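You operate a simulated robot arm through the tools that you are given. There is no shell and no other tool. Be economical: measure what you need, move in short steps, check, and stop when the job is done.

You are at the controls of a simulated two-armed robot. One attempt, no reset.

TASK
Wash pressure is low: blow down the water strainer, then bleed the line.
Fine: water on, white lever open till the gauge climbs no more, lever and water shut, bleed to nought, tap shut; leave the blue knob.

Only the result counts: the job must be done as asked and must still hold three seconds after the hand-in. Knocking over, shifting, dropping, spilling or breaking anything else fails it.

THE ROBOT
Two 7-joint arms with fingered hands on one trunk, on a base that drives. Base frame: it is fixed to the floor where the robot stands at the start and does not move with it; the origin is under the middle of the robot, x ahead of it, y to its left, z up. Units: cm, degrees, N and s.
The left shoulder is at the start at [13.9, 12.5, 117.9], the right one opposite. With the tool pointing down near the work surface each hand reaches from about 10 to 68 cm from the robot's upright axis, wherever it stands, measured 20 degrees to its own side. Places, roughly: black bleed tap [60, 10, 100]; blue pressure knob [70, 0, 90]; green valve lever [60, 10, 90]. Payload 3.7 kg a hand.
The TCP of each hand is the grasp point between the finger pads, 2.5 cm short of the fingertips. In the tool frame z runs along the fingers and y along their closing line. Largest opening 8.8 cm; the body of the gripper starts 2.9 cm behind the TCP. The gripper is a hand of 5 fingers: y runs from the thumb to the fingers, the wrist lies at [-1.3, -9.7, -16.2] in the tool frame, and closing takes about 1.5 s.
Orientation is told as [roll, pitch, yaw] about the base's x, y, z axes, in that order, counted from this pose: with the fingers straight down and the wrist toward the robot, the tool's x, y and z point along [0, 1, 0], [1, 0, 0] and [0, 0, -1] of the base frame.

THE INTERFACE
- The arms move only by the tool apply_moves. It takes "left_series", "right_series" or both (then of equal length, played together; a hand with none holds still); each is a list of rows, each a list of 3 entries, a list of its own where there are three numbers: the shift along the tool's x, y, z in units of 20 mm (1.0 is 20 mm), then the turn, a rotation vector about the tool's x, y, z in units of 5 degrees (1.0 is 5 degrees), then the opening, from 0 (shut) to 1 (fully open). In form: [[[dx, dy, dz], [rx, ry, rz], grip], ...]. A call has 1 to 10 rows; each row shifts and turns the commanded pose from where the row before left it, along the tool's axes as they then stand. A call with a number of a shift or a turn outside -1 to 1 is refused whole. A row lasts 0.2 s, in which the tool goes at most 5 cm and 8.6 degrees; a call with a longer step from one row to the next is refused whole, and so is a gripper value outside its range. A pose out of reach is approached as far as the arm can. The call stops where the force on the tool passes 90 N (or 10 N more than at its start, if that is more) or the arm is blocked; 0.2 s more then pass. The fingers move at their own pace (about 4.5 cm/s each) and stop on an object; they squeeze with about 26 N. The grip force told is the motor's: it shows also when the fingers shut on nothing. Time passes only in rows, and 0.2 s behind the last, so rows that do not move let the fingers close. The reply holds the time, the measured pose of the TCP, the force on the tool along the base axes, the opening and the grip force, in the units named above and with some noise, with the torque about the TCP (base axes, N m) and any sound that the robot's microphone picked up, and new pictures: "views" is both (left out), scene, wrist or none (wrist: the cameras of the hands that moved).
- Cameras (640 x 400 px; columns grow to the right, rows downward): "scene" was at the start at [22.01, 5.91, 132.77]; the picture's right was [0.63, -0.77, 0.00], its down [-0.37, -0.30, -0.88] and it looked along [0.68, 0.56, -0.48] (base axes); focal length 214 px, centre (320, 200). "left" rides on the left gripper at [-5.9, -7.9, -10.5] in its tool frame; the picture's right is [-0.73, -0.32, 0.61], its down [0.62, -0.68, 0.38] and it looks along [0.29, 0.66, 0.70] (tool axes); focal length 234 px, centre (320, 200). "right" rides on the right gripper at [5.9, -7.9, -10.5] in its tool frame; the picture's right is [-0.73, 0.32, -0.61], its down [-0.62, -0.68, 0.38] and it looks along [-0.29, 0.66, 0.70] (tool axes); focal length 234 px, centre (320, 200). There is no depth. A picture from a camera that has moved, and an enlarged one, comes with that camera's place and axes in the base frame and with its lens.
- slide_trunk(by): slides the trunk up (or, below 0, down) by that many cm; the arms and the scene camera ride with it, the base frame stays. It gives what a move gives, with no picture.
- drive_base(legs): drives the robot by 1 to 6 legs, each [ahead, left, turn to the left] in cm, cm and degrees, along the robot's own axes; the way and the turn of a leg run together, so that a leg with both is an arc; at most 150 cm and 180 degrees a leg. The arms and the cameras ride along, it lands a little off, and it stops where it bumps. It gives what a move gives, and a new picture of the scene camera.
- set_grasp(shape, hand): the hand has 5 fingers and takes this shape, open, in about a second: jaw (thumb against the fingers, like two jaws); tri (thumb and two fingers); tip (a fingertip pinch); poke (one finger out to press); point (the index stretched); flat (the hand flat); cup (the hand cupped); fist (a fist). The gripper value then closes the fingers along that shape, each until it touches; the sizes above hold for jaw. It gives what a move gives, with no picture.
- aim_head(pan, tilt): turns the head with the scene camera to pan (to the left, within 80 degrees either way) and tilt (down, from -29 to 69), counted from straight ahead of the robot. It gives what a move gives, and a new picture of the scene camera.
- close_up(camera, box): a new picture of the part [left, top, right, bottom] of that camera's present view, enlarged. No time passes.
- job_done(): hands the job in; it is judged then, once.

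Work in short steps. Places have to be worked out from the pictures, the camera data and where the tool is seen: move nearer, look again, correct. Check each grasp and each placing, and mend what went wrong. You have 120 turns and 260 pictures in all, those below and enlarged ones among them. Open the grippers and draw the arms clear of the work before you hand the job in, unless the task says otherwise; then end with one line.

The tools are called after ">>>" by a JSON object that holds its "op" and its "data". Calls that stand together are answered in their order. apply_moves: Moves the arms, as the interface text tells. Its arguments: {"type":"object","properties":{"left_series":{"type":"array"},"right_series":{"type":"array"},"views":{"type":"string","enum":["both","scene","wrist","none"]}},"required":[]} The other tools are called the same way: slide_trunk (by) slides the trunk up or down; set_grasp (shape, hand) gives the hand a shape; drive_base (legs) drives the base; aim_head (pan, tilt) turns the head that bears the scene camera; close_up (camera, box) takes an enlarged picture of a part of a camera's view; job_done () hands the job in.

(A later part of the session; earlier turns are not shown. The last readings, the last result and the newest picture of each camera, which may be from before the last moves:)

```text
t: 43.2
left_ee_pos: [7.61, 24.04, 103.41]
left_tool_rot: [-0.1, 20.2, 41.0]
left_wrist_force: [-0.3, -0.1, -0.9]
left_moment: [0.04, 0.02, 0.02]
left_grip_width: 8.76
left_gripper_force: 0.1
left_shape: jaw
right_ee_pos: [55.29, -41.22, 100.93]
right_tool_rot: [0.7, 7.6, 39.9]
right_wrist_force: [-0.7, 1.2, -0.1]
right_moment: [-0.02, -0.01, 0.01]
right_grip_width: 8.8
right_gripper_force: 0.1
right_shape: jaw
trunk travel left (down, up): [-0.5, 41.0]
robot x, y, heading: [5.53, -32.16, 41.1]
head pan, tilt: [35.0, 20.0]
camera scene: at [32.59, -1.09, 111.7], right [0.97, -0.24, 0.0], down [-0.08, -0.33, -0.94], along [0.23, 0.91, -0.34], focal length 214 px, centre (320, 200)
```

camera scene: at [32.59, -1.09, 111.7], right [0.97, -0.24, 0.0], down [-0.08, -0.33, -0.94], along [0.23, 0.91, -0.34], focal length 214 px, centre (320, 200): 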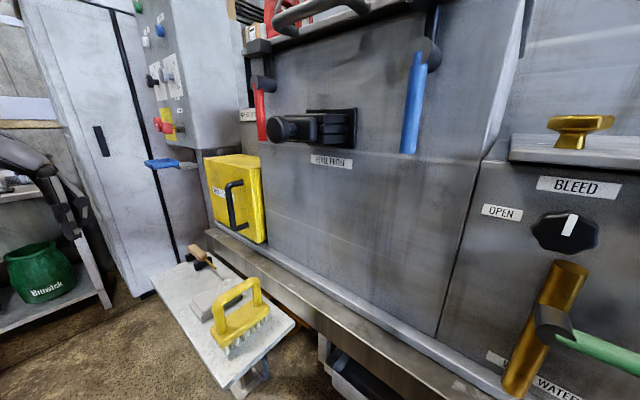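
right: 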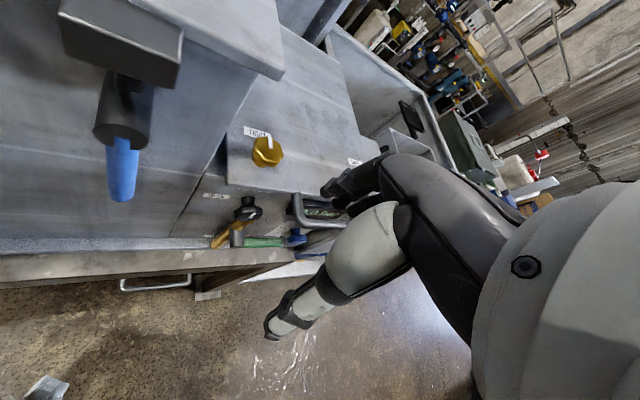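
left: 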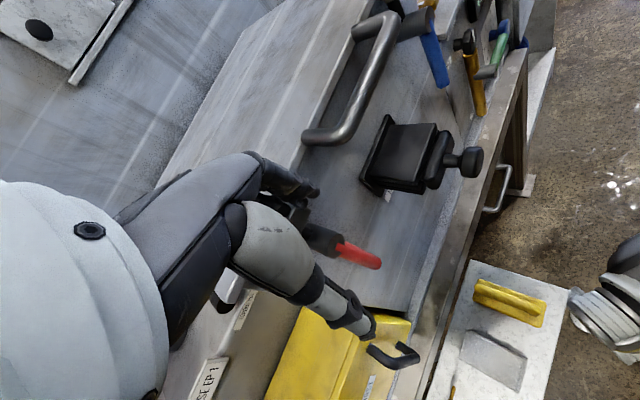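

Now I bring the left hand rightward off the table side while turning its fingers forward, so its wrist camera can look under the bench.

>>> {"op": "apply_moves", "data": {"left_series": [[[-1, 0, 0], [-1, 0, 0], 0], [[-1, 0, 0], [-1, 0, 0], 0], [[-1, 0, 0], [-1, 0, 0], 0], [[-1, 0, 0], [-1, 0, 0], 0], [[-1, 0, 0], [-1, 0, 0], 0], [[-1, 0, 0], [-1, 0, 0], 0], [[-1, 0, 0], [-1, 0, 0], 0], [[-1, 0, 0], [-1, 0, 0], 0], [[-1, 0, 0], [-1, 0, 0], 0], [[-1, 0, 0], [-1, 0, 0], 0]], "views": "wrist"}}

```text
t: 45.5
left_ee_pos: [17.23, 10.6, 112.11]
left_tool_rot: [-0.1, -29.9, 41.0]
left_wrist_force: [-0.2, 0.1, 0.0]
left_moment: [-0.01, 0.0, -0.02]
left_grip_width: 0.02
left_gripper_force: 26.3
left_shape: jaw
left hand out of reach, approached as far as the arm can: row 5, 6, 7, 8, 9, 10
right_ee_pos: [55.38, -41.17, 101.0]
right_tool_rot: [0.7, 7.7, 39.9]
right_wrist_force: [-0.5, -0.9, 0.3]
right_moment: [-0.02, 0.02, -0.01]
right_grip_width: 8.8
right_gripper_force: 0.1
right_shape: jaw
trunk travel left (down, up): [-0.5, 41.0]
robot x, y, heading: [5.37, -32.0, 40.8]
head pan, tilt: [35.0, 20.0]
camera left: at [11.96, -1.67, 117.38], right [0.49, -0.53, -0.69], down [-0.71, 0.21, -0.67], along [0.5, 0.82, -0.28], focal length 234 px, centre (320, 200)
```

left: 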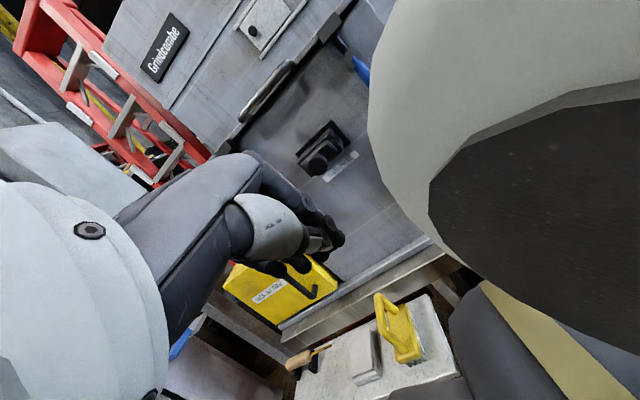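

The hand is crowded by the head; I move it down and slightly forward beside the table.

>>> {"op": "apply_moves", "data": {"left_series": [[[0, -0.3, 1], [0, 0, 0], 0], [[0, -0.3, 1], [0, 0, 0], 0], [[0, -0.4, 1], [0, 0, 0], 0], [[0, -0.4, 1], [0, 0, 0], 0], [[0, -0.5, 1], [0, 0, 0], 0], [[0, -0.5, 1], [0, 0, 0], 0], [[0, -0.5, 1], [0, 0, 0], 0], [[0, -0.5, 1], [0, 0, 0], 0], [[0, -0.5, 1], [0, 0, 0], 0], [[0, -0.5, 1], [0, 0, 0], 0]], "views": "wrist"}}

```text
t: 47.6
left_ee_pos: [13.54, 12.0, 110.08]
left_tool_rot: [0.0, -29.8, 41.0]
left_wrist_force: [0.1, -1.2, -0.3]
left_moment: [-0.02, 0.03, 0.01]
left_grip_width: 0.0
left_gripper_force: 25.8
left_shape: jaw
left hand out of reach, approached as far as the arm can: row 1, 2, 3, 4, 5, 6, 7, 8, 9, 10
right_ee_pos: [55.34, -41.27, 101.09]
right_tool_rot: [0.7, 7.7, 39.9]
right_wrist_force: [0.7, 0.5, -0.5]
right_moment: [-0.01, 0.0, -0.03]
right_grip_width: 8.81
right_gripper_force: 0.0
right_shape: jaw
trunk travel left (down, up): [-0.5, 41.0]
robot x, y, heading: [5.42, -31.99, 40.8]
head pan, tilt: [35.0, 20.0]
camera left: at [8.28, -0.2, 115.45], right [0.49, -0.53, -0.69], down [-0.71, 0.21, -0.67], along [0.5, 0.82, -0.28], focal length 234 px, centre (320, 200)
```

left: 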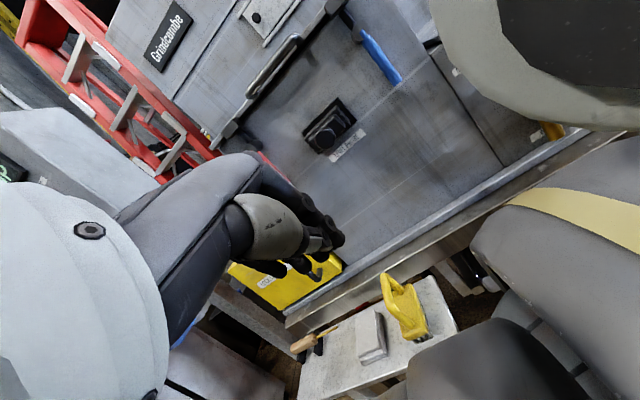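

The left approach is cramped, so I'll operate the white lever later with another stance. First the water: I'll use the right hand with fingers forward; set it to "poke" and rotate it forward.

>>> {"op": "set_grasp", "data": {"hand": "right", "shape": "poke"}}

>>> {"op": "apply_moves", "data": {"right_series": [[[0, 1, 0], [0, 0, 0], 0], [[0, 1, 0], [0, 0, 0], 0], [[0, 1, 0], [0, 0, 0], 0], [[0, 1, 0], [0, 0, 0], 0], [[0, 1, 0], [0, 0, 0], 0], [[0, 0, 0], [-1, 0, 0], 0], [[0, 0, 0], [-1, 0, 0], 0], [[0, 0, 0], [-1, 0, 0], 0], [[0, 0, 0], [-1, 0, 0], 0], [[0, 0, 0], [-1, 0, 0], 0]], "views": "none"}}

>>> {"op": "apply_moves", "data": {"right_series": [[[0, 0, 0], [-1, 0, 0], 0], [[0, 0, 0], [-1, 0, 0], 0], [[0, 0, 0], [-1, 0, 0], 0], [[0, 0, 0], [-1, 0, 0], 0], [[0, 0, 0], [-1, 0, 0], 0], [[0, 0, 0], [-1, 0, 0], 0], [[0, 0, 0], [-1, 0, 0], 0], [[0, 0, 0], [-1, 0, 0], 0], [[0, 0, 0], [-1, 0, 0], 0], [[0, 0, 0], [-1, 0, 0], 0]], "views": "none"}}

>>> {"op": "aim_head", "data": {"pan": -10, "tilt": 25}}

```text
t: 48.5
left_ee_pos: [13.47, 12.09, 110.19]
left_tool_rot: [-0.1, -29.8, 41.0]
left_wrist_force: [0.2, -0.2, -0.1]
left_moment: [-0.02, -0.01, -0.02]
left_grip_width: 0.0
left_gripper_force: 25.6
left_shape: jaw
right_ee_pos: [55.32, -41.29, 101.03]
right_tool_rot: [0.7, 7.7, 39.9]
right_wrist_force: [0.3, 0.2, 0.6]
right_moment: [-0.03, 0.02, 0.01]
right_grip_width: 0.0
right_gripper_force: 0.0
right_shape: poke
trunk travel left (down, up): [-0.5, 41.0]
robot x, y, heading: [5.35, -32.03, 41.1]
head pan, tilt: [35.0, 20.0]
```

```text
t: 50.8
left_ee_pos: [13.47, 12.1, 110.24]
left_tool_rot: [0.0, -29.7, 41.1]
left_wrist_force: [-0.6, 0.1, 0.8]
left_moment: [-0.01, -0.01, 0.01]
left_grip_width: 0.0
left_gripper_force: 25.7
left_shape: jaw
right_ee_pos: [62.99, -34.75, 99.62]
right_tool_rot: [0.7, -17.4, 39.6]
right_wrist_force: [0.1, 0.6, -0.4]
right_moment: [-0.02, 0.01, 0.0]
right_grip_width: 0.01
right_gripper_force: 0.0
right_shape: poke
trunk travel left (down, up): [-0.5, 41.0]
robot x, y, heading: [5.55, -31.99, 40.8]
head pan, tilt: [35.0, 20.0]
```

```text
t: 53.0
left_ee_pos: [13.38, 12.09, 110.18]
left_tool_rot: [0.0, -29.8, 41.0]
left_wrist_force: [-1.3, -0.4, 0.7]
left_moment: [-0.02, 0.0, -0.01]
left_grip_width: 0.01
left_gripper_force: 25.8
left_shape: jaw
right_ee_pos: [69.08, -33.41, 109.57]
right_tool_rot: [2.2, -67.5, 37.4]
right_wrist_force: [-0.4, 0.2, -0.5]
right_moment: [0.02, -0.03, -0.01]
right_grip_width: 0.0
right_gripper_force: 0.1
right_shape: poke
right hand out of reach, approached as far as the arm can: row 2, 3, 4, 5, 6, 7, 8, 9, 10
trunk travel left (down, up): [-0.5, 41.0]
robot x, y, heading: [5.63, -32.01, 40.9]
head pan, tilt: [35.0, 20.0]
```

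```text
t: 54.1
left_ee_pos: [13.47, 12.16, 110.14]
left_tool_rot: [0.0, -29.7, 41.1]
left_wrist_force: [0.2, 0.3, -0.2]
left_moment: [0.02, 0.03, 0.02]
left_grip_width: 0.0
left_gripper_force: 25.8
left_shape: jaw
right_ee_pos: [69.22, -33.28, 109.57]
right_tool_rot: [2.2, -67.3, 37.4]
right_wrist_force: [0.0, -0.6, 0.8]
right_moment: [0.01, -0.02, 0.01]
right_grip_width: 0.0
right_gripper_force: 0.0
right_shape: poke
trunk travel left (down, up): [-0.5, 41.0]
robot x, y, heading: [5.53, -31.91, 41.0]
head pan, tilt: [-10.0, 25.0]
camera scene: at [38.19, -5.41, 110.91], right [0.52, -0.86, 0.0], down [-0.36, -0.22, -0.91], along [0.78, 0.47, -0.42], focal length 214 px, centre (320, 200)
```

scene: 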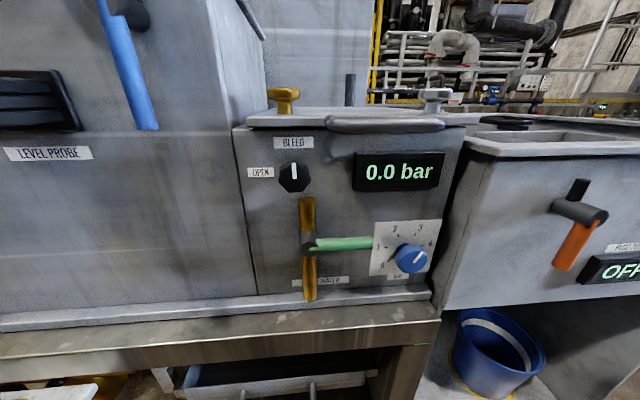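

Clear view: tap's OPEN mark lies left of its pointer. The bent trunk cramps the arms, so I raise the trunk.

>>> {"op": "slide_trunk", "data": {"by": 19}}

>>> {"op": "apply_moves", "data": {"right_series": [[[0, 0, 0.5], [0, 0, 0], 0], [[0, -0.5, 0.5], [0, 0, 0], 0], [[0, -1, 0.3], [0, 0, 0], 0], [[0, -1, 0.3], [0, 0, 0], 0], [[0, -1, 0.3], [0, 0, 0], 0], [[0, -1, 0.3], [0, 0, 0], 0], [[0, -1, 0.3], [0, 0, 0], 0], [[0, -1, 0.3], [0, 0, 0], 0], [[0, -1, 0.3], [0, 0, 0], 0], [[0, -1, 0.3], [0, 0, 0], 0]], "views": "scene"}}

```text
t: 56.1
left_ee_pos: [-2.2, -1.45, 132.4]
left_tool_rot: [-0.1, -61.4, 40.9]
left_wrist_force: [1.0, -0.5, -0.3]
left_moment: [0.02, 0.01, 0.02]
left_grip_width: 0.02
left_gripper_force: 26.4
left_shape: jaw
right_ee_pos: [69.13, -33.27, 128.44]
right_tool_rot: [1.8, -67.2, 38.4]
right_wrist_force: [0.4, -0.6, -0.2]
right_moment: [-0.02, 0.02, 0.01]
right_grip_width: 0.0
right_gripper_force: 0.0
right_shape: poke
trunk travel left (down, up): [-19.5, 22.0]
robot x, y, heading: [5.53, -31.89, 41.2]
head pan, tilt: [-10.0, 25.0]
```

```text
t: 58.4
left_ee_pos: [-2.32, -1.62, 132.44]
left_tool_rot: [0.0, -61.5, 40.9]
left_wrist_force: [0.5, -0.2, 0.1]
left_moment: [0.03, 0.01, -0.01]
left_grip_width: 0.0
left_gripper_force: 26.0
left_shape: jaw
right_ee_pos: [68.66, -33.39, 110.33]
right_tool_rot: [1.6, -67.3, 38.3]
right_wrist_force: [0.0, -0.3, 1.0]
right_moment: [0.0, 0.0, -0.03]
right_grip_width: 0.0
right_gripper_force: 0.0
right_shape: poke
trunk travel left (down, up): [-19.5, 22.0]
robot x, y, heading: [5.33, -31.98, 41.1]
head pan, tilt: [-10.0, 25.0]
camera scene: at [24.97, -16.9, 132.82], right [0.51, -0.86, 0.0], down [-0.36, -0.22, -0.91], along [0.78, 0.47, -0.42], focal length 214 px, centre (320, 200)
```

scene: 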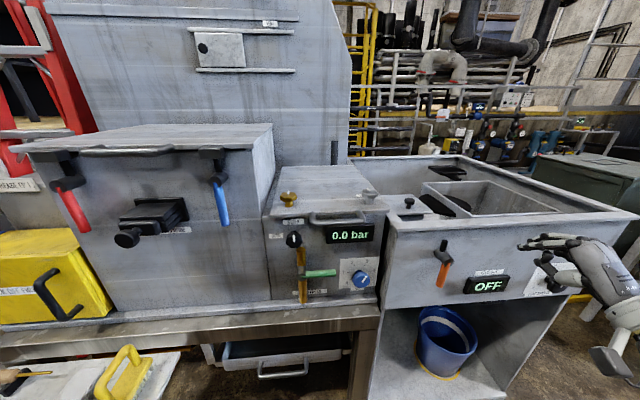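

The hand obeys now. I move it left in front of the panel.

>>> {"op": "apply_moves", "data": {"right_series": [[[1, 0, 0], [0, 0, 0], 0], [[1, 0, 0], [0, 0, 0], 0], [[1, 0, 0], [0, 0, 0], 0], [[1, 0, 0], [0, 0, 0], 0], [[1, 0, 0], [0, 0, 0], 0], [[1, 0, 0], [0, 0, 0], 0], [[1, 0, 0], [0, 0, 0], 0], [[1, 0, 0], [0, 0, 0], 0], [[1, 0, 0], [0, 0, 0], 0], [[1, 0, 0], [0, 0, 0], 0]], "views": "none"}}

>>> {"op": "apply_moves", "data": {"right_series": [[[1, 0, 0], [0, 0, 0], 0], [[1, 0, 0], [0, 0, 0], 0], [[1, 0, 0], [0, 0, 0], 0], [[1, 0, 0], [0, 0, 0], 0], [[0, 0, 0], [0, 0, 0], 0]], "views": "both"}}

```text
t: 60.5
left_ee_pos: [-2.33, -1.55, 132.45]
left_tool_rot: [0.1, -61.4, 40.8]
left_wrist_force: [0.6, -0.5, -0.9]
left_moment: [-0.01, -0.01, 0.01]
left_grip_width: 0.01
left_gripper_force: 26.4
left_shape: jaw
right_ee_pos: [65.88, -26.42, 109.71]
right_tool_rot: [1.6, -67.1, 38.6]
right_wrist_force: [0.2, 0.7, -1.0]
right_moment: [-0.01, 0.0, 0.01]
right_grip_width: 0.01
right_gripper_force: 0.1
right_shape: poke
right hand out of reach, approached as far as the arm can: row 3, 4, 5, 6, 7, 8, 9, 10
trunk travel left (down, up): [-19.5, 22.0]
robot x, y, heading: [5.43, -32.15, 40.6]
head pan, tilt: [-10.0, 25.0]
```

```text
t: 61.8
left_ee_pos: [-2.31, -1.44, 132.49]
left_tool_rot: [0.0, -61.4, 41.0]
left_wrist_force: [0.6, 0.6, 0.0]
left_moment: [-0.03, 0.0, -0.01]
left_grip_width: 0.01
left_gripper_force: 26.3
left_shape: jaw
right_ee_pos: [65.9, -26.34, 109.68]
right_tool_rot: [1.6, -67.2, 38.7]
right_wrist_force: [0.4, -0.8, 0.4]
right_moment: [0.0, 0.01, -0.03]
right_grip_width: 0.0
right_gripper_force: 0.1
right_shape: poke
right hand out of reach, approached as far as the arm can: row 1, 2, 3, 4
trunk travel left (down, up): [-19.5, 22.0]
robot x, y, heading: [5.64, -32.03, 40.9]
head pan, tilt: [-10.0, 25.0]
camera scene: at [24.97, -16.9, 132.82], right [0.51, -0.86, 0.0], down [-0.36, -0.22, -0.91], along [0.78, 0.47, -0.42], focal length 214 px, centre (320, 200)
camera right: at [52.48, -30.08, 106.6], right [0.14, -0.84, 0.53], down [0.46, -0.41, -0.78], along [0.88, 0.35, 0.33], focal length 234 px, centre (320, 200)
```

scene: 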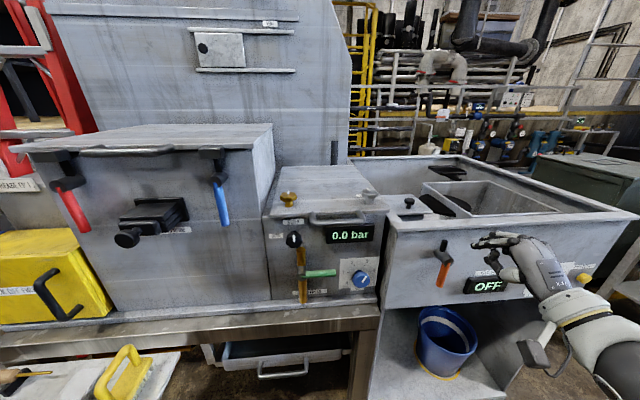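
right: 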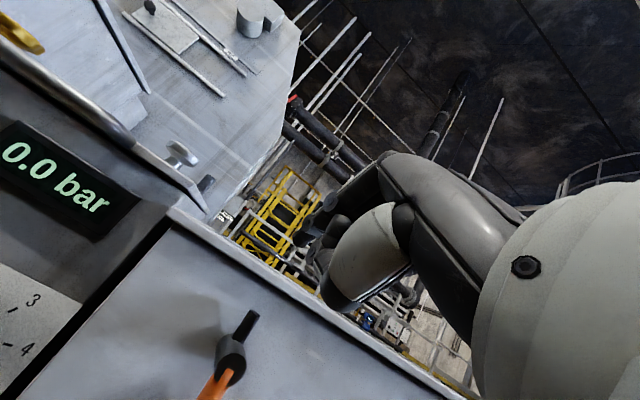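

Better to shift the robot left so the panel lies to the right hand's own side.

>>> {"op": "drive_base", "data": {"legs": [[0, 24, -4]]}}

>>> {"op": "apply_moves", "data": {"right_series": [[[0, -0.5, 0], [0, 0, 0], 0], [[0, -0.5, 0], [0, 0, 0], 0], [[0, -0.5, 0], [0, 0, 0], 0], [[0, -0.5, 0], [0, 0, 0], 0], [[0, -0.5, 0], [0, 0, 0], 0]], "views": "both"}}

```text
t: 63.5
left_ee_pos: [-14.8, 17.08, 132.44]
left_tool_rot: [-0.1, -61.4, 36.9]
left_wrist_force: [-0.1, -0.3, -0.6]
left_moment: [-0.01, 0.0, -0.02]
left_grip_width: 0.0
left_gripper_force: 26.0
left_shape: jaw
right_ee_pos: [51.49, -12.52, 109.8]
right_tool_rot: [1.5, -67.0, 34.7]
right_wrist_force: [-0.3, -1.0, -0.8]
right_moment: [-0.02, -0.06, -0.02]
right_grip_width: 0.01
right_gripper_force: 0.1
right_shape: poke
trunk travel left (down, up): [-19.5, 22.0]
robot x, y, heading: [-9.1, -14.07, 37.2]
head pan, tilt: [-10.0, 25.0]
camera scene: at [11.29, -0.17, 132.82], right [0.45, -0.89, 0.0], down [-0.38, -0.19, -0.91], along [0.81, 0.41, -0.42], focal length 214 px, centre (320, 200)
```

scene: 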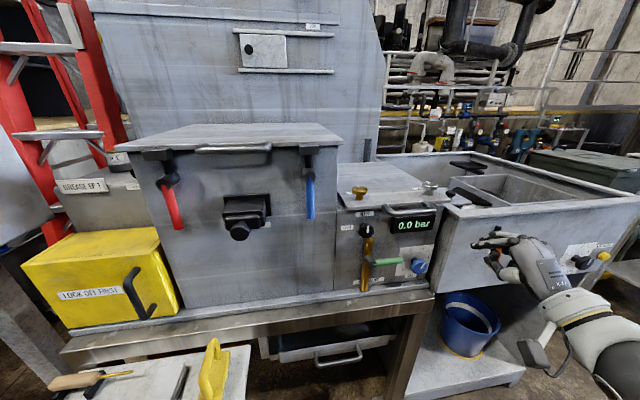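

```text
t: 64.7
left_ee_pos: [-14.77, 17.02, 132.47]
left_tool_rot: [0.1, -61.4, 37.0]
left_wrist_force: [0.2, -0.2, 0.3]
left_moment: [0.02, -0.01, -0.03]
left_grip_width: 0.02
left_gripper_force: 26.0
left_shape: jaw
right_ee_pos: [52.14, -15.03, 107.2]
right_tool_rot: [1.5, -66.9, 35.1]
right_wrist_force: [-0.6, -0.7, -0.6]
right_moment: [-0.02, -0.02, 0.0]
right_grip_width: 0.0
right_gripper_force: 0.0
right_shape: poke
right hand out of reach, approached as far as the arm can: row 1, 2, 3, 4, 5
trunk travel left (down, up): [-19.5, 22.0]
robot x, y, heading: [-9.2, -13.93, 37.0]
head pan, tilt: [-10.0, 25.0]
camera scene: at [11.33, -0.25, 132.82], right [0.45, -0.89, 0.0], down [-0.38, -0.19, -0.91], along [0.81, 0.41, -0.42], focal length 214 px, centre (320, 200)
camera right: at [38.5, -17.71, 104.13], right [0.09, -0.84, 0.53], down [0.43, -0.45, -0.78], along [0.9, 0.3, 0.33], focal length 234 px, centre (320, 200)
```

scene: 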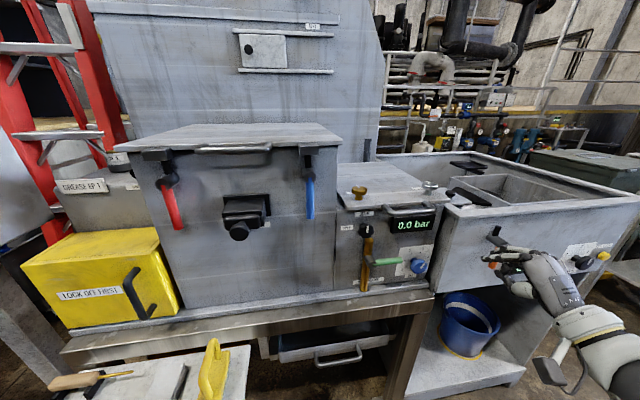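
right: 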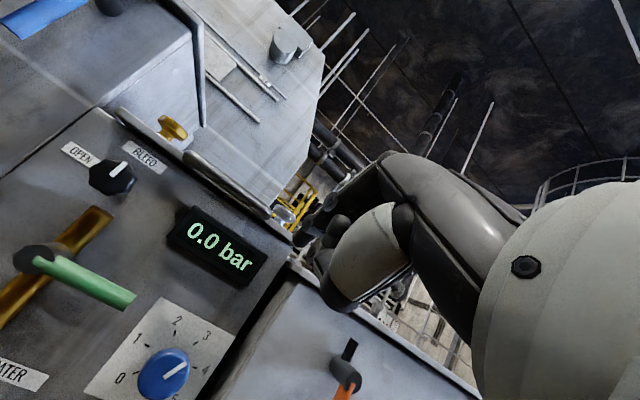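

The lever is ahead and slightly left of the hand; I move forward-left-down halfway.

>>> {"op": "apply_moves", "data": {"right_series": [[[0.2, 0, 0.9], [0, 0, 0], 0], [[0.3, 0, 0.9], [0, 0, 0], 0], [[0.5, 0, 0.9], [0, 0, 0], 0], [[0.6, 0, 0.6], [0, 0, 0], 0], [[0.6, 0, 0.6], [0, 0, 0], 0]], "views": "both"}}

```text
t: 65.9
left_ee_pos: [-14.78, 16.98, 132.45]
left_tool_rot: [0.1, -61.3, 36.8]
left_wrist_force: [-0.2, -0.1, 0.0]
left_moment: [0.04, -0.05, -0.02]
left_grip_width: 0.0
left_gripper_force: 26.0
left_shape: jaw
right_ee_pos: [54.43, -13.4, 107.25]
right_tool_rot: [1.5, -67.1, 34.7]
right_wrist_force: [-0.7, -0.2, 0.4]
right_moment: [0.0, -0.03, -0.03]
right_grip_width: 0.01
right_gripper_force: 0.0
right_shape: poke
right hand out of reach, approached as far as the arm can: row 2, 3, 4, 5
trunk travel left (down, up): [-19.5, 22.0]
robot x, y, heading: [-9.06, -14.04, 37.3]
head pan, tilt: [-10.0, 25.0]
camera scene: at [11.33, -0.24, 132.82], right [0.45, -0.89, 0.0], down [-0.38, -0.19, -0.91], along [0.81, 0.41, -0.42], focal length 214 px, centre (320, 200)
camera right: at [40.78, -16.14, 104.29], right [0.08, -0.85, 0.53], down [0.43, -0.45, -0.78], along [0.9, 0.29, 0.33], focal length 234 px, centre (320, 200)
```

scene: 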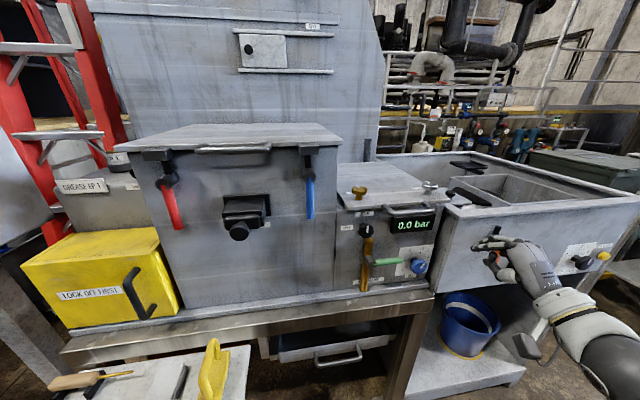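
right: 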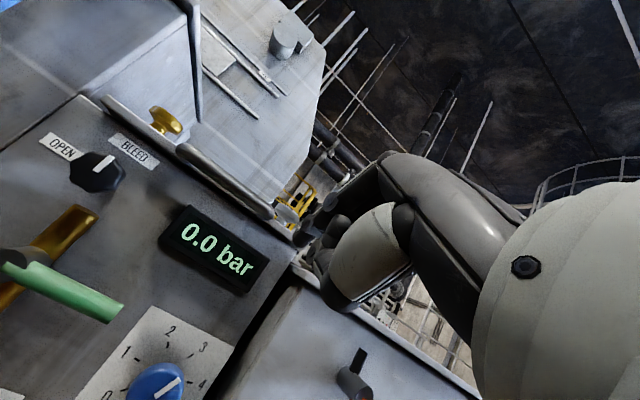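

The wrist joint seems limiting with fingers so level. I tilt the fingers further down (pitch about -40) and try again.

>>> {"op": "apply_moves", "data": {"right_series": [[[0, 0, 0], [1, 0, 0], 0], [[0, 0, 0], [1, 0, 0], 0], [[0, 0, 0], [1, 0, 0], 0], [[0, 0, 0], [1, 0, 0], 0], [[0, 0, 0], [1, 0, 0], 0], [[0.5, 0.2, 0.2], [0, 0, 0], 0], [[0.5, 0.2, 0.2], [0, 0, 0], 0], [[0.5, 0.2, 0.2], [0, 0, 0], 0]], "views": "none"}}

```text
t: 67.7
left_ee_pos: [-14.72, 16.92, 132.46]
left_tool_rot: [0.0, -61.4, 36.9]
left_wrist_force: [0.1, 0.4, 0.1]
left_moment: [0.01, 0.0, 0.01]
left_grip_width: 0.0
left_gripper_force: 25.9
left_shape: jaw
right_ee_pos: [54.15, -10.04, 107.2]
right_tool_rot: [0.8, -42.1, 35.4]
right_wrist_force: [-0.2, 0.9, 0.1]
right_moment: [0.0, -0.01, 0.03]
right_grip_width: 0.01
right_gripper_force: 0.1
right_shape: poke
trunk travel left (down, up): [-19.5, 22.0]
robot x, y, heading: [-9.03, -13.8, 37.2]
head pan, tilt: [-10.0, 25.0]
```

Reachable now. I advance toward a spot just above the green lever, two-thirds of the way, and look.

>>> {"op": "apply_moves", "data": {"right_series": [[[0.5, 0.34, 0.95], [0, 0, 0], 0], [[0.5, 0.34, 0.95], [0, 0, 0], 0], [[0.5, 0.34, 0.95], [0, 0, 0], 0], [[0.5, 0.34, 0.95], [0, 0, 0], 0]], "views": "both"}}

>>> {"op": "close_up", "data": {"camera": "scene", "box": [330, 180, 530, 310]}}

```text
t: 68.7
left_ee_pos: [-14.74, 17.06, 132.47]
left_tool_rot: [0.1, -61.5, 36.9]
left_wrist_force: [0.4, -0.4, -0.3]
left_moment: [0.02, 0.0, 0.01]
left_grip_width: 0.0
left_gripper_force: 26.3
left_shape: jaw
right_ee_pos: [57.21, -8.01, 107.91]
right_tool_rot: [1.0, -42.0, 35.6]
right_wrist_force: [-0.1, 0.2, -0.3]
right_moment: [0.01, 0.0, -0.02]
right_grip_width: 0.0
right_gripper_force: 0.0
right_shape: poke
right hand out of reach, approached as far as the arm can: row 1, 2, 3, 4
trunk travel left (down, up): [-19.5, 22.0]
robot x, y, heading: [-9.07, -13.9, 37.0]
head pan, tilt: [-10.0, 25.0]
camera scene: at [11.34, -0.23, 132.82], right [0.45, -0.89, 0.0], down [-0.38, -0.19, -0.91], along [0.81, 0.41, -0.42], focal length 214 px, centre (320, 200)
camera right: at [43.51, -10.9, 110.64], right [0.3, -0.69, 0.66], down [0.16, -0.64, -0.75], along [0.94, 0.33, -0.08], focal length 234 px, centre (320, 200)
```

scene: 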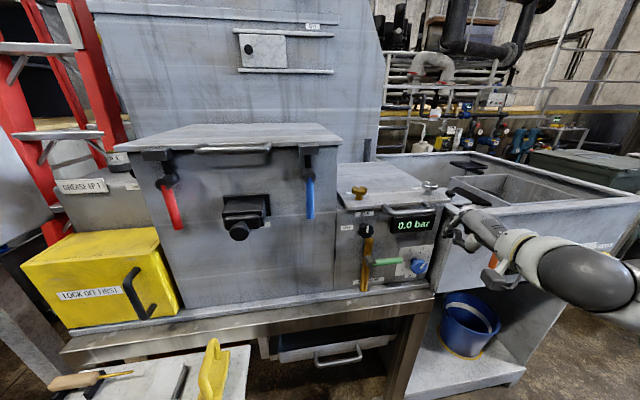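
right: 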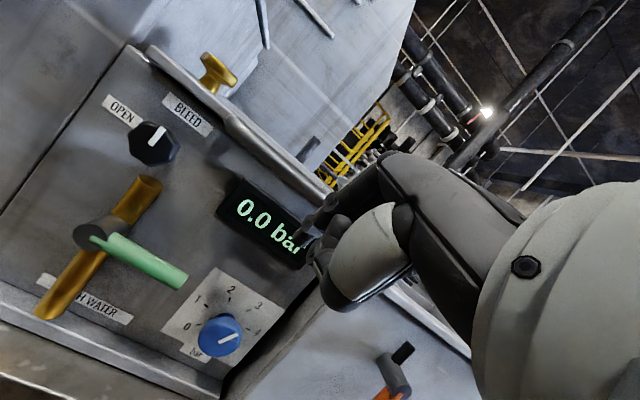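

```text
3.08 times, centred on (430, 245) of scene
camera zoom: at [11.34, -0.23, 132.82], right [0.45, -0.89, 0.0], down [-0.38, -0.19, -0.91], along [0.81, 0.41, -0.42], focal length 660 px, centre (-18, 62)
```

zoom: 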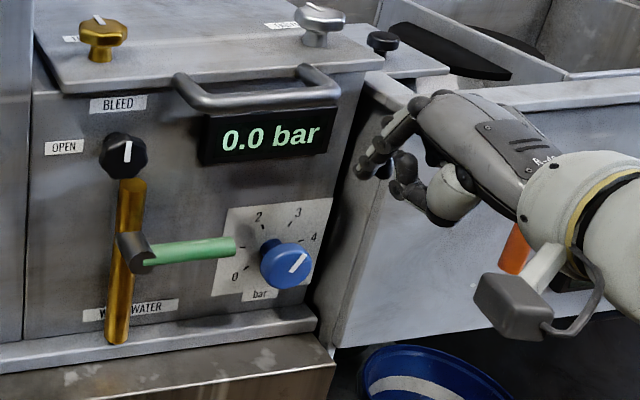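

The hand is simply at full stretch (66 cm from the axis). I pull it back and drive the base ahead.

>>> {"op": "apply_moves", "data": {"right_series": [[[0, -0.74, -0.67], [0, 0, 0], 0], [[0, -0.74, -0.67], [0, 0, 0], 0], [[0, -0.74, -0.67], [0, 0, 0], 0], [[0, -0.74, -0.67], [0, 0, 0], 0], [[0, -0.74, -0.67], [0, 0, 0], 0], [[0, -0.74, -0.67], [0, 0, 0], 0]], "views": "none"}}

>>> {"op": "drive_base", "data": {"legs": [[14, 0, 0]]}}

```text
t: 70.1
left_ee_pos: [-14.88, 16.99, 132.37]
left_tool_rot: [0.0, -61.4, 36.9]
left_wrist_force: [0.2, 0.0, -0.2]
left_moment: [0.01, -0.01, 0.01]
left_grip_width: 0.0
left_gripper_force: 26.0
left_shape: jaw
right_ee_pos: [52.0, -16.1, 106.96]
right_tool_rot: [0.8, -42.2, 35.6]
right_wrist_force: [-0.1, -0.2, -0.2]
right_moment: [0.0, 0.02, 0.0]
right_grip_width: 0.0
right_gripper_force: 0.0
right_shape: poke
right hand out of reach, approached as far as the arm can: row 3, 4, 5, 6
trunk travel left (down, up): [-19.5, 22.0]
robot x, y, heading: [-9.38, -13.84, 36.9]
head pan, tilt: [-10.0, 25.0]
```

```text
t: 71.4
left_ee_pos: [-3.58, 25.43, 132.32]
left_tool_rot: [0.1, -61.4, 36.8]
left_wrist_force: [0.6, 0.2, 0.1]
left_moment: [-0.02, -0.01, -0.03]
left_grip_width: 0.0
left_gripper_force: 26.0
left_shape: jaw
right_ee_pos: [63.15, -7.69, 106.94]
right_tool_rot: [0.9, -42.2, 35.5]
right_wrist_force: [-0.4, -1.0, 0.0]
right_moment: [0.0, 0.0, -0.01]
right_grip_width: 0.02
right_gripper_force: 0.1
right_shape: poke
trunk travel left (down, up): [-19.5, 22.0]
robot x, y, heading: [2.39, -5.58, 37.1]
head pan, tilt: [-10.0, 25.0]
camera scene: at [22.57, 8.18, 132.8], right [0.45, -0.89, 0.0], down [-0.38, -0.19, -0.91], along [0.81, 0.41, -0.42], focal length 214 px, centre (320, 200)
```

scene: 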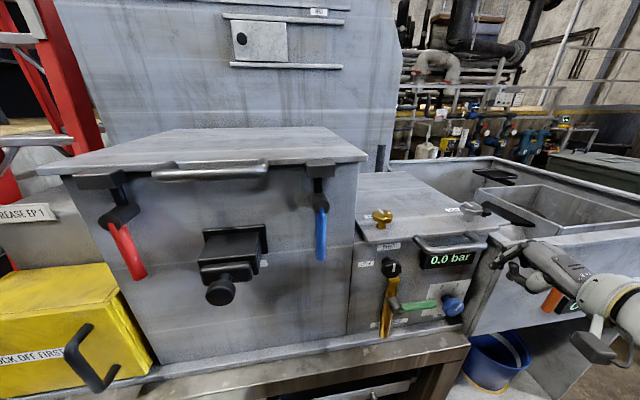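

I test moving down and left from here.

>>> {"op": "apply_moves", "data": {"right_series": [[[0, -0.67, 0.74], [0, 0, 0], 0], [[0, -0.67, 0.74], [0, 0, 0], 0], [[0, -0.67, 0.74], [0, 0, 0], 0], [[1, 0, 0], [0, 0, 0], 0], [[1, 0, 0], [0, 0, 0], 0]], "views": "none"}}

```text
t: 72.6
left_ee_pos: [-3.66, 25.28, 132.36]
left_tool_rot: [0.1, -61.4, 36.8]
left_wrist_force: [0.3, 0.3, 0.5]
left_moment: [0.01, -0.01, 0.02]
left_grip_width: 0.01
left_gripper_force: 26.1
left_shape: jaw
right_ee_pos: [61.73, -4.68, 100.56]
right_tool_rot: [0.9, -42.2, 35.6]
right_wrist_force: [-0.1, 0.2, 0.0]
right_moment: [0.02, 0.0, -0.02]
right_grip_width: 0.01
right_gripper_force: 0.0
right_shape: poke
right hand out of reach, approached as far as the arm can: row 5
trunk travel left (down, up): [-19.5, 22.0]
robot x, y, heading: [2.14, -5.9, 36.7]
head pan, tilt: [-10.0, 25.0]
```

Sideways reach is limited by the hand's orientation. I yaw the hand inward (left) 30° and then move left.

>>> {"op": "apply_moves", "data": {"right_series": [[[0, 0, 0], [0, 0.67, -0.74], 0], [[0, 0, 0], [0, 0.67, -0.74], 0], [[0, 0, 0], [0, 0.67, -0.74], 0], [[0, 0, 0], [0, 0.67, -0.74], 0], [[0, 0, 0], [0, 0.67, -0.74], 0], [[0, 0, 0], [0, 0.67, -0.74], 0], [[0.8, 0, 0], [0, 0, 0], 0], [[0.8, 0, 0], [0, 0, 0], 0], [[0.8, 0, 0], [0, 0, 0], 0]], "views": "both"}}

```text
t: 74.6
left_ee_pos: [-3.64, 25.33, 132.48]
left_tool_rot: [0.0, -61.5, 36.8]
left_wrist_force: [-0.2, -0.1, -0.1]
left_moment: [-0.04, 0.0, 0.0]
left_grip_width: 0.02
left_gripper_force: 26.1
left_shape: jaw
right_ee_pos: [57.09, -2.64, 100.88]
right_tool_rot: [0.8, -42.4, 65.5]
right_wrist_force: [-0.1, -0.9, -0.1]
right_moment: [0.01, -0.02, 0.0]
right_grip_width: 0.0
right_gripper_force: 0.1
right_shape: poke
trunk travel left (down, up): [-19.5, 22.0]
robot x, y, heading: [1.92, -5.2, 36.9]
head pan, tilt: [-10.0, 25.0]
camera scene: at [22.47, 8.13, 132.83], right [0.45, -0.89, 0.0], down [-0.38, -0.19, -0.91], along [0.81, 0.41, -0.42], focal length 214 px, centre (320, 200)
camera right: at [46.63, -11.9, 103.28], right [0.6, -0.45, 0.66], down [0.46, -0.47, -0.75], along [0.65, 0.75, -0.07], focal length 234 px, centre (320, 200)
```

scene: 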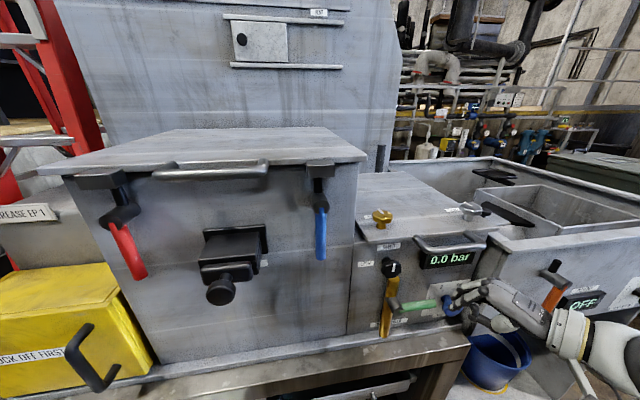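
right: 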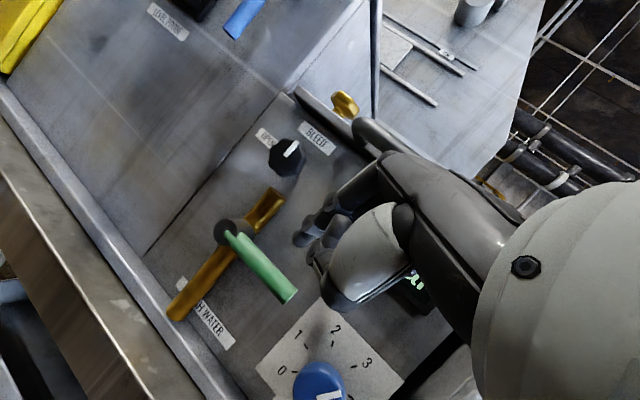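

Good; the hand is just before the lever. I look at the fingers more closely.

>>> {"op": "close_up", "data": {"camera": "right", "box": [180, 140, 440, 330]}}

>>> {"op": "close_up", "data": {"camera": "scene", "box": [360, 220, 560, 350]}}

```text
2.11 times, centred on (310, 235) of right
camera zoom: at [46.63, -11.9, 103.28], right [0.6, -0.45, 0.66], down [0.46, -0.47, -0.75], along [0.65, 0.75, -0.07], focal length 493 px, centre (341, 126)
```

zoom: 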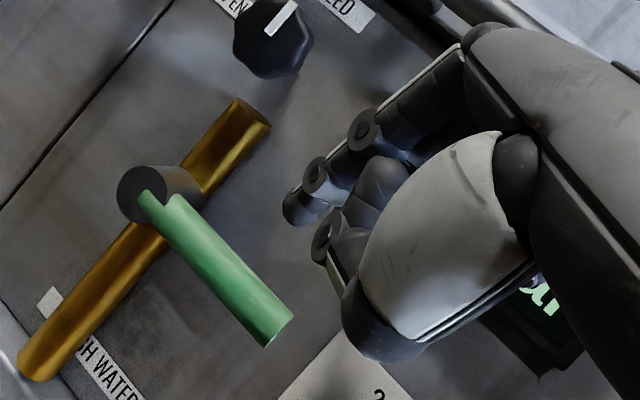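

```text
3.08 times, centred on (460, 285) of scene
camera zoom: at [22.47, 8.13, 132.83], right [0.45, -0.89, 0.0], down [-0.38, -0.19, -0.91], along [0.81, 0.41, -0.42], focal length 660 px, centre (-111, -62)
```

zoom: 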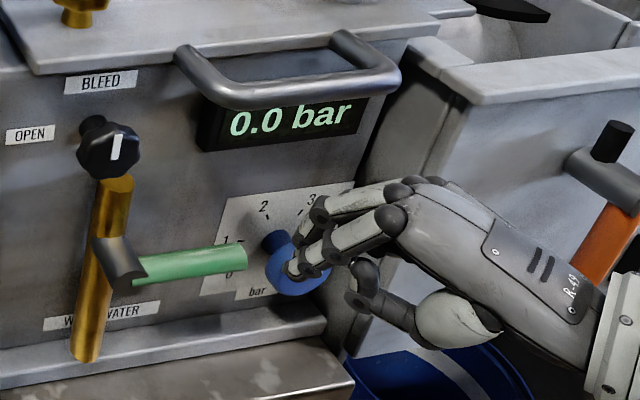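

The poke finger is curled at grip 0; I raise the hand a little, away from the blue knob, and open the shape so the index extends.

>>> {"op": "apply_moves", "data": {"right_series": [[[0.3, 0.33, -0.37], [0, 0, 0], 1], [[0.3, 0.33, -0.37], [0, 0, 0], 1], [[0.3, 0.33, -0.37], [0, 0, 0], 1], [[0.3, 0.33, -0.37], [0, 0, 0], 1], [[0, 0, 0], [0, 0, 0], 1]], "views": "wrist"}}

>>> {"op": "close_up", "data": {"camera": "scene", "box": [360, 220, 560, 350]}}

```text
t: 75.8
left_ee_pos: [-3.47, 25.32, 132.38]
left_tool_rot: [0.1, -61.4, 36.8]
left_wrist_force: [-0.9, 0.7, 0.0]
left_moment: [-0.01, 0.0, -0.01]
left_grip_width: 0.0
left_gripper_force: 25.1
left_shape: jaw
right_ee_pos: [55.07, -1.65, 104.62]
right_tool_rot: [0.8, -42.4, 65.6]
right_wrist_force: [-0.5, -0.4, -0.4]
right_moment: [0.0, 0.01, -0.05]
right_grip_width: 0.01
right_gripper_force: 0.1
right_shape: poke
trunk travel left (down, up): [-19.5, 22.0]
robot x, y, heading: [1.9, -5.69, 36.7]
head pan, tilt: [-10.0, 25.0]
camera right: at [44.55, -11.11, 107.13], right [0.6, -0.45, 0.66], down [0.46, -0.47, -0.75], along [0.65, 0.75, -0.07], focal length 234 px, centre (320, 200)
```

right: 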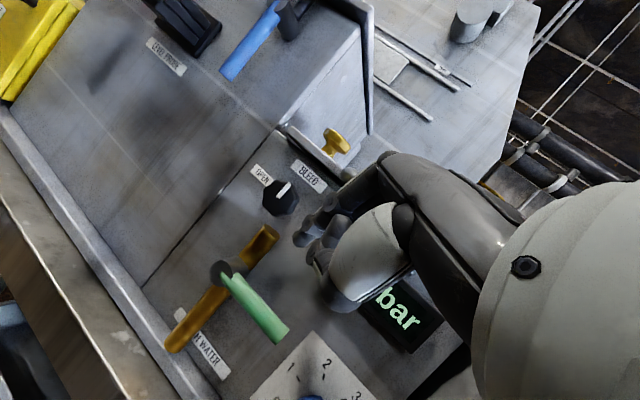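

```text
3.08 times, centred on (460, 285) of scene
camera zoom: at [22.51, 8.13, 132.81], right [0.45, -0.89, 0.0], down [-0.38, -0.19, -0.91], along [0.81, 0.41, -0.42], focal length 660 px, centre (-111, -62)
```

zoom: 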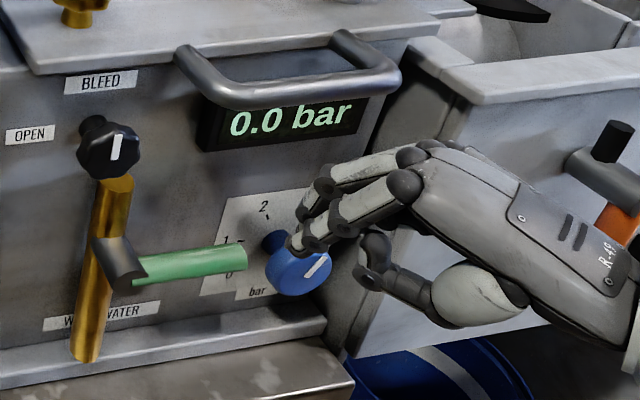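

I try the "point" shape for a clean pushing finger.

>>> {"op": "set_grasp", "data": {"hand": "right", "shape": "point"}}

>>> {"op": "close_up", "data": {"camera": "scene", "box": [360, 220, 560, 350]}}

>>> {"op": "close_up", "data": {"camera": "right", "box": [140, 100, 460, 340]}}

```text
t: 76.7
left_ee_pos: [-3.69, 25.35, 132.46]
left_tool_rot: [0.1, -61.4, 36.8]
left_wrist_force: [-0.1, -0.4, -0.4]
left_moment: [0.03, -0.01, 0.01]
left_grip_width: 0.03
left_gripper_force: 25.4
left_shape: jaw
right_ee_pos: [55.06, -1.69, 104.59]
right_tool_rot: [0.8, -42.5, 65.6]
right_wrist_force: [0.5, 0.1, 0.1]
right_moment: [0.03, -0.01, 0.04]
right_grip_width: 0.01
right_gripper_force: 0.0
right_shape: point
trunk travel left (down, up): [-19.5, 22.0]
robot x, y, heading: [1.5, -5.71, 37.1]
head pan, tilt: [-10.0, 25.0]
```

```text
3.08 times, centred on (460, 285) of scene
camera zoom: at [22.5, 8.13, 132.82], right [0.45, -0.89, 0.0], down [-0.38, -0.19, -0.91], along [0.81, 0.41, -0.42], focal length 660 px, centre (-111, -62)
```

zoom: 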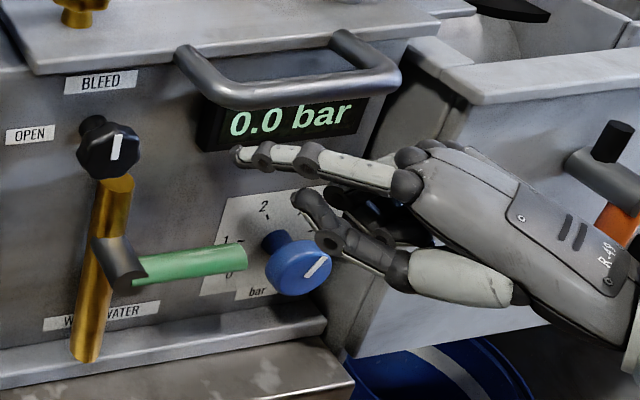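

```text
1.67 times, centred on (300, 220) of right
camera zoom: at [44.55, -11.11, 107.12], right [0.6, -0.45, 0.66], down [0.46, -0.47, -0.75], along [0.65, 0.75, -0.07], focal length 390 px, centre (353, 167)
```

zoom: 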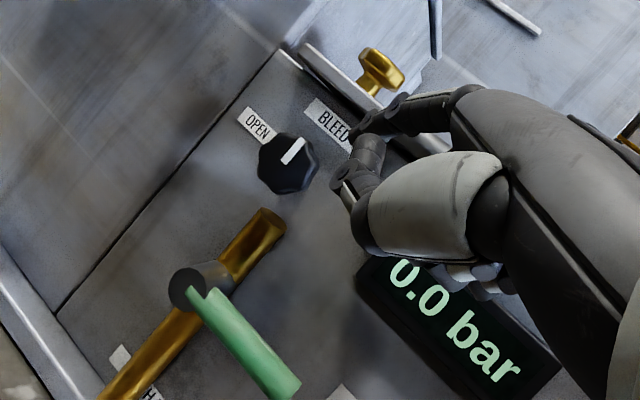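

The index is now straight; its tip is near [57,3.4,106]. I go down 6 cm, then forward 3.5 cm over the green lever, and look.

>>> {"op": "apply_moves", "data": {"right_series": [[[0, -0.67, 0.74], [0, 0, 0], 1], [[0, -0.67, 0.74], [0, 0, 0], 1], [[0, -0.67, 0.74], [0, 0, 0], 1], [[-0.3, 0.37, 0.34], [0, 0, 0], 1], [[-0.3, 0.37, 0.34], [0, 0, 0], 1], [[-0.3, 0.37, 0.34], [0, 0, 0], 1]], "views": "wrist"}}

>>> {"op": "close_up", "data": {"camera": "scene", "box": [360, 220, 560, 350]}}

```text
t: 78.1
left_ee_pos: [-3.59, 25.59, 132.35]
left_tool_rot: [0.1, -61.4, 36.8]
left_wrist_force: [-0.1, 0.0, 0.3]
left_moment: [-0.01, 0.0, -0.01]
left_grip_width: 0.01
left_gripper_force: 26.0
left_shape: jaw
right_ee_pos: [57.81, 0.37, 98.66]
right_tool_rot: [0.8, -42.4, 65.5]
right_wrist_force: [-1.1, -0.1, 0.1]
right_moment: [0.0, 0.01, 0.02]
right_grip_width: 0.0
right_gripper_force: 0.0
right_shape: point
trunk travel left (down, up): [-19.5, 22.0]
robot x, y, heading: [1.99, -5.76, 37.2]
head pan, tilt: [-10.0, 25.0]
camera right: at [47.33, -8.97, 101.19], right [0.6, -0.45, 0.66], down [0.46, -0.47, -0.75], along [0.65, 0.75, -0.07], focal length 234 px, centre (320, 200)
```

right: 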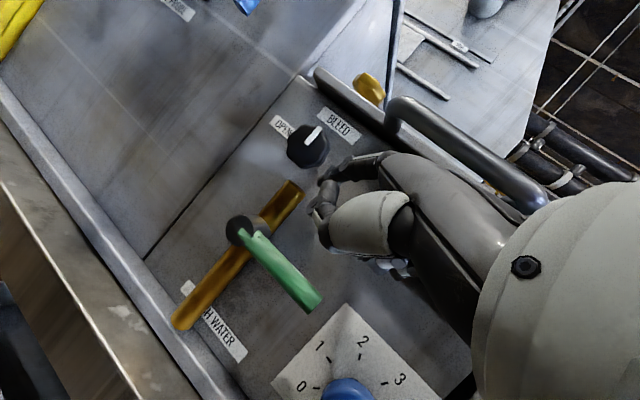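

```text
3.08 times, centred on (460, 285) of scene
camera zoom: at [22.53, 8.15, 132.81], right [0.45, -0.89, 0.0], down [-0.38, -0.19, -0.91], along [0.81, 0.41, -0.42], focal length 660 px, centre (-111, -62)
```

zoom: 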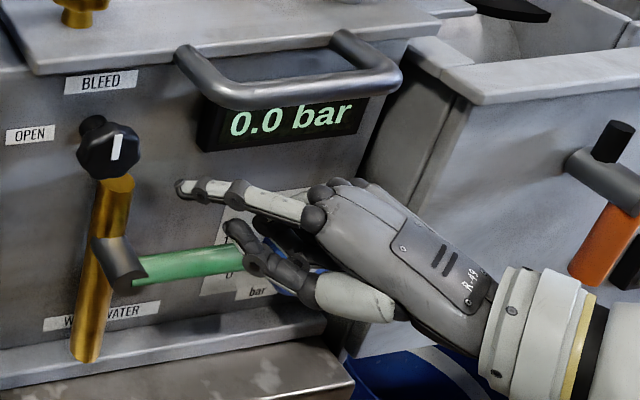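

The index is above the lever with the thumb in front. I press down in small steps.

>>> {"op": "apply_moves", "data": {"right_series": [[[0, -0.5, 0.55], [0, 0, 0], 1], [[0, -0.5, 0.55], [0, 0, 0], 1], [[0, -0.5, 0.55], [0, 0, 0], 1], [[0, -0.5, 0.55], [0, 0, 0], 1]], "views": "wrist"}}

>>> {"op": "close_up", "data": {"camera": "scene", "box": [360, 220, 560, 350]}}

```text
t: 79.1
left_ee_pos: [-3.52, 25.33, 132.44]
left_tool_rot: [0.1, -61.4, 36.8]
left_wrist_force: [-0.2, 0.8, 0.2]
left_moment: [0.04, -0.02, 0.02]
left_grip_width: 0.0
left_gripper_force: 25.9
left_shape: jaw
right_ee_pos: [57.96, -1.25, 93.92]
right_tool_rot: [0.7, -42.3, 65.5]
right_wrist_force: [-0.3, 0.1, 0.4]
right_moment: [-0.01, -0.01, -0.02]
right_grip_width: 0.0
right_gripper_force: 0.0
right_shape: point
right hand out of reach, approached as far as the arm can: row 2, 3, 4
trunk travel left (down, up): [-19.5, 22.0]
robot x, y, heading: [1.78, -5.46, 36.9]
head pan, tilt: [-10.0, 25.0]
camera right: at [47.47, -10.61, 96.35], right [0.6, -0.45, 0.66], down [0.46, -0.47, -0.75], along [0.65, 0.76, -0.07], focal length 234 px, centre (320, 200)
```

right: 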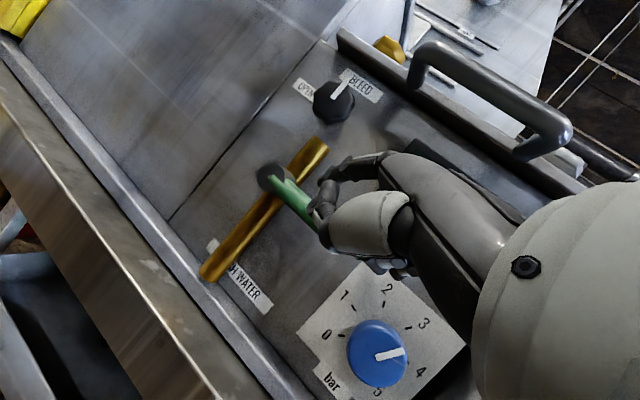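

```text
3.08 times, centred on (460, 285) of scene
camera zoom: at [22.5, 8.12, 132.82], right [0.45, -0.89, 0.0], down [-0.38, -0.19, -0.91], along [0.81, 0.41, -0.42], focal length 660 px, centre (-111, -62)
```

zoom: 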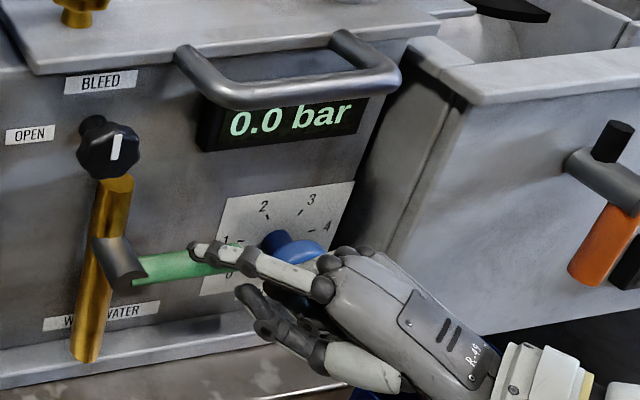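

The arm is too folded here. I lift and withdraw the hand, back the base off 12 cm, then come again.

>>> {"op": "apply_moves", "data": {"right_series": [[[0, 0.5, -0.55], [0, 0, 0], 1], [[0, 0.5, -0.55], [0, 0, 0], 1], [[0, 0.5, -0.55], [0, 0, 0], 1]], "views": "none"}}

>>> {"op": "drive_base", "data": {"legs": [[-12, 0, 0]]}}

```text
t: 79.9
left_ee_pos: [-3.49, 25.38, 132.49]
left_tool_rot: [0.0, -61.5, 36.8]
left_wrist_force: [-1.0, 0.5, -0.5]
left_moment: [-0.01, -0.03, -0.01]
left_grip_width: 0.0
left_gripper_force: 25.9
left_shape: jaw
right_ee_pos: [58.13, -1.46, 98.29]
right_tool_rot: [0.8, -42.3, 65.5]
right_wrist_force: [0.8, -0.1, -0.1]
right_moment: [0.0, -0.01, 0.03]
right_grip_width: 0.01
right_gripper_force: 0.1
right_shape: point
trunk travel left (down, up): [-19.5, 22.0]
robot x, y, heading: [1.87, -5.39, 37.1]
head pan, tilt: [-10.0, 25.0]
```

```text
t: 81.2
left_ee_pos: [-13.52, 18.18, 132.49]
left_tool_rot: [0.1, -61.5, 37.0]
left_wrist_force: [0.1, -0.7, -0.2]
left_moment: [0.01, -0.01, 0.02]
left_grip_width: 0.0
left_gripper_force: 25.7
left_shape: jaw
right_ee_pos: [48.3, -8.63, 98.33]
right_tool_rot: [0.8, -42.5, 65.7]
right_wrist_force: [0.2, -0.5, 1.0]
right_moment: [0.0, 0.02, -0.03]
right_grip_width: 0.0
right_gripper_force: 0.1
right_shape: point
trunk travel left (down, up): [-19.5, 22.0]
robot x, y, heading: [-7.22, -12.54, 37.1]
head pan, tilt: [-10.0, 25.0]
camera scene: at [12.75, 0.85, 132.84], right [0.46, -0.89, 0.0], down [-0.38, -0.19, -0.91], along [0.81, 0.41, -0.42], focal length 214 px, centre (320, 200)
```

scene: 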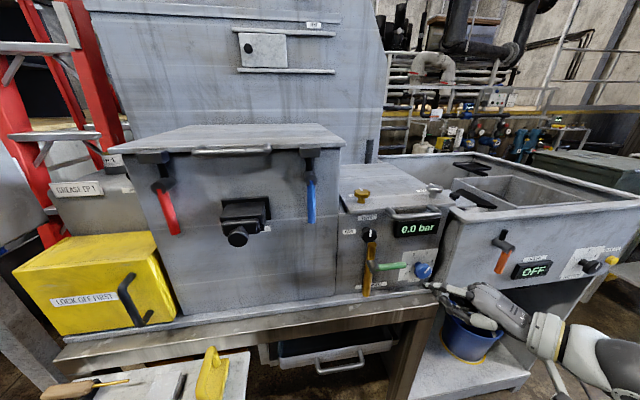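

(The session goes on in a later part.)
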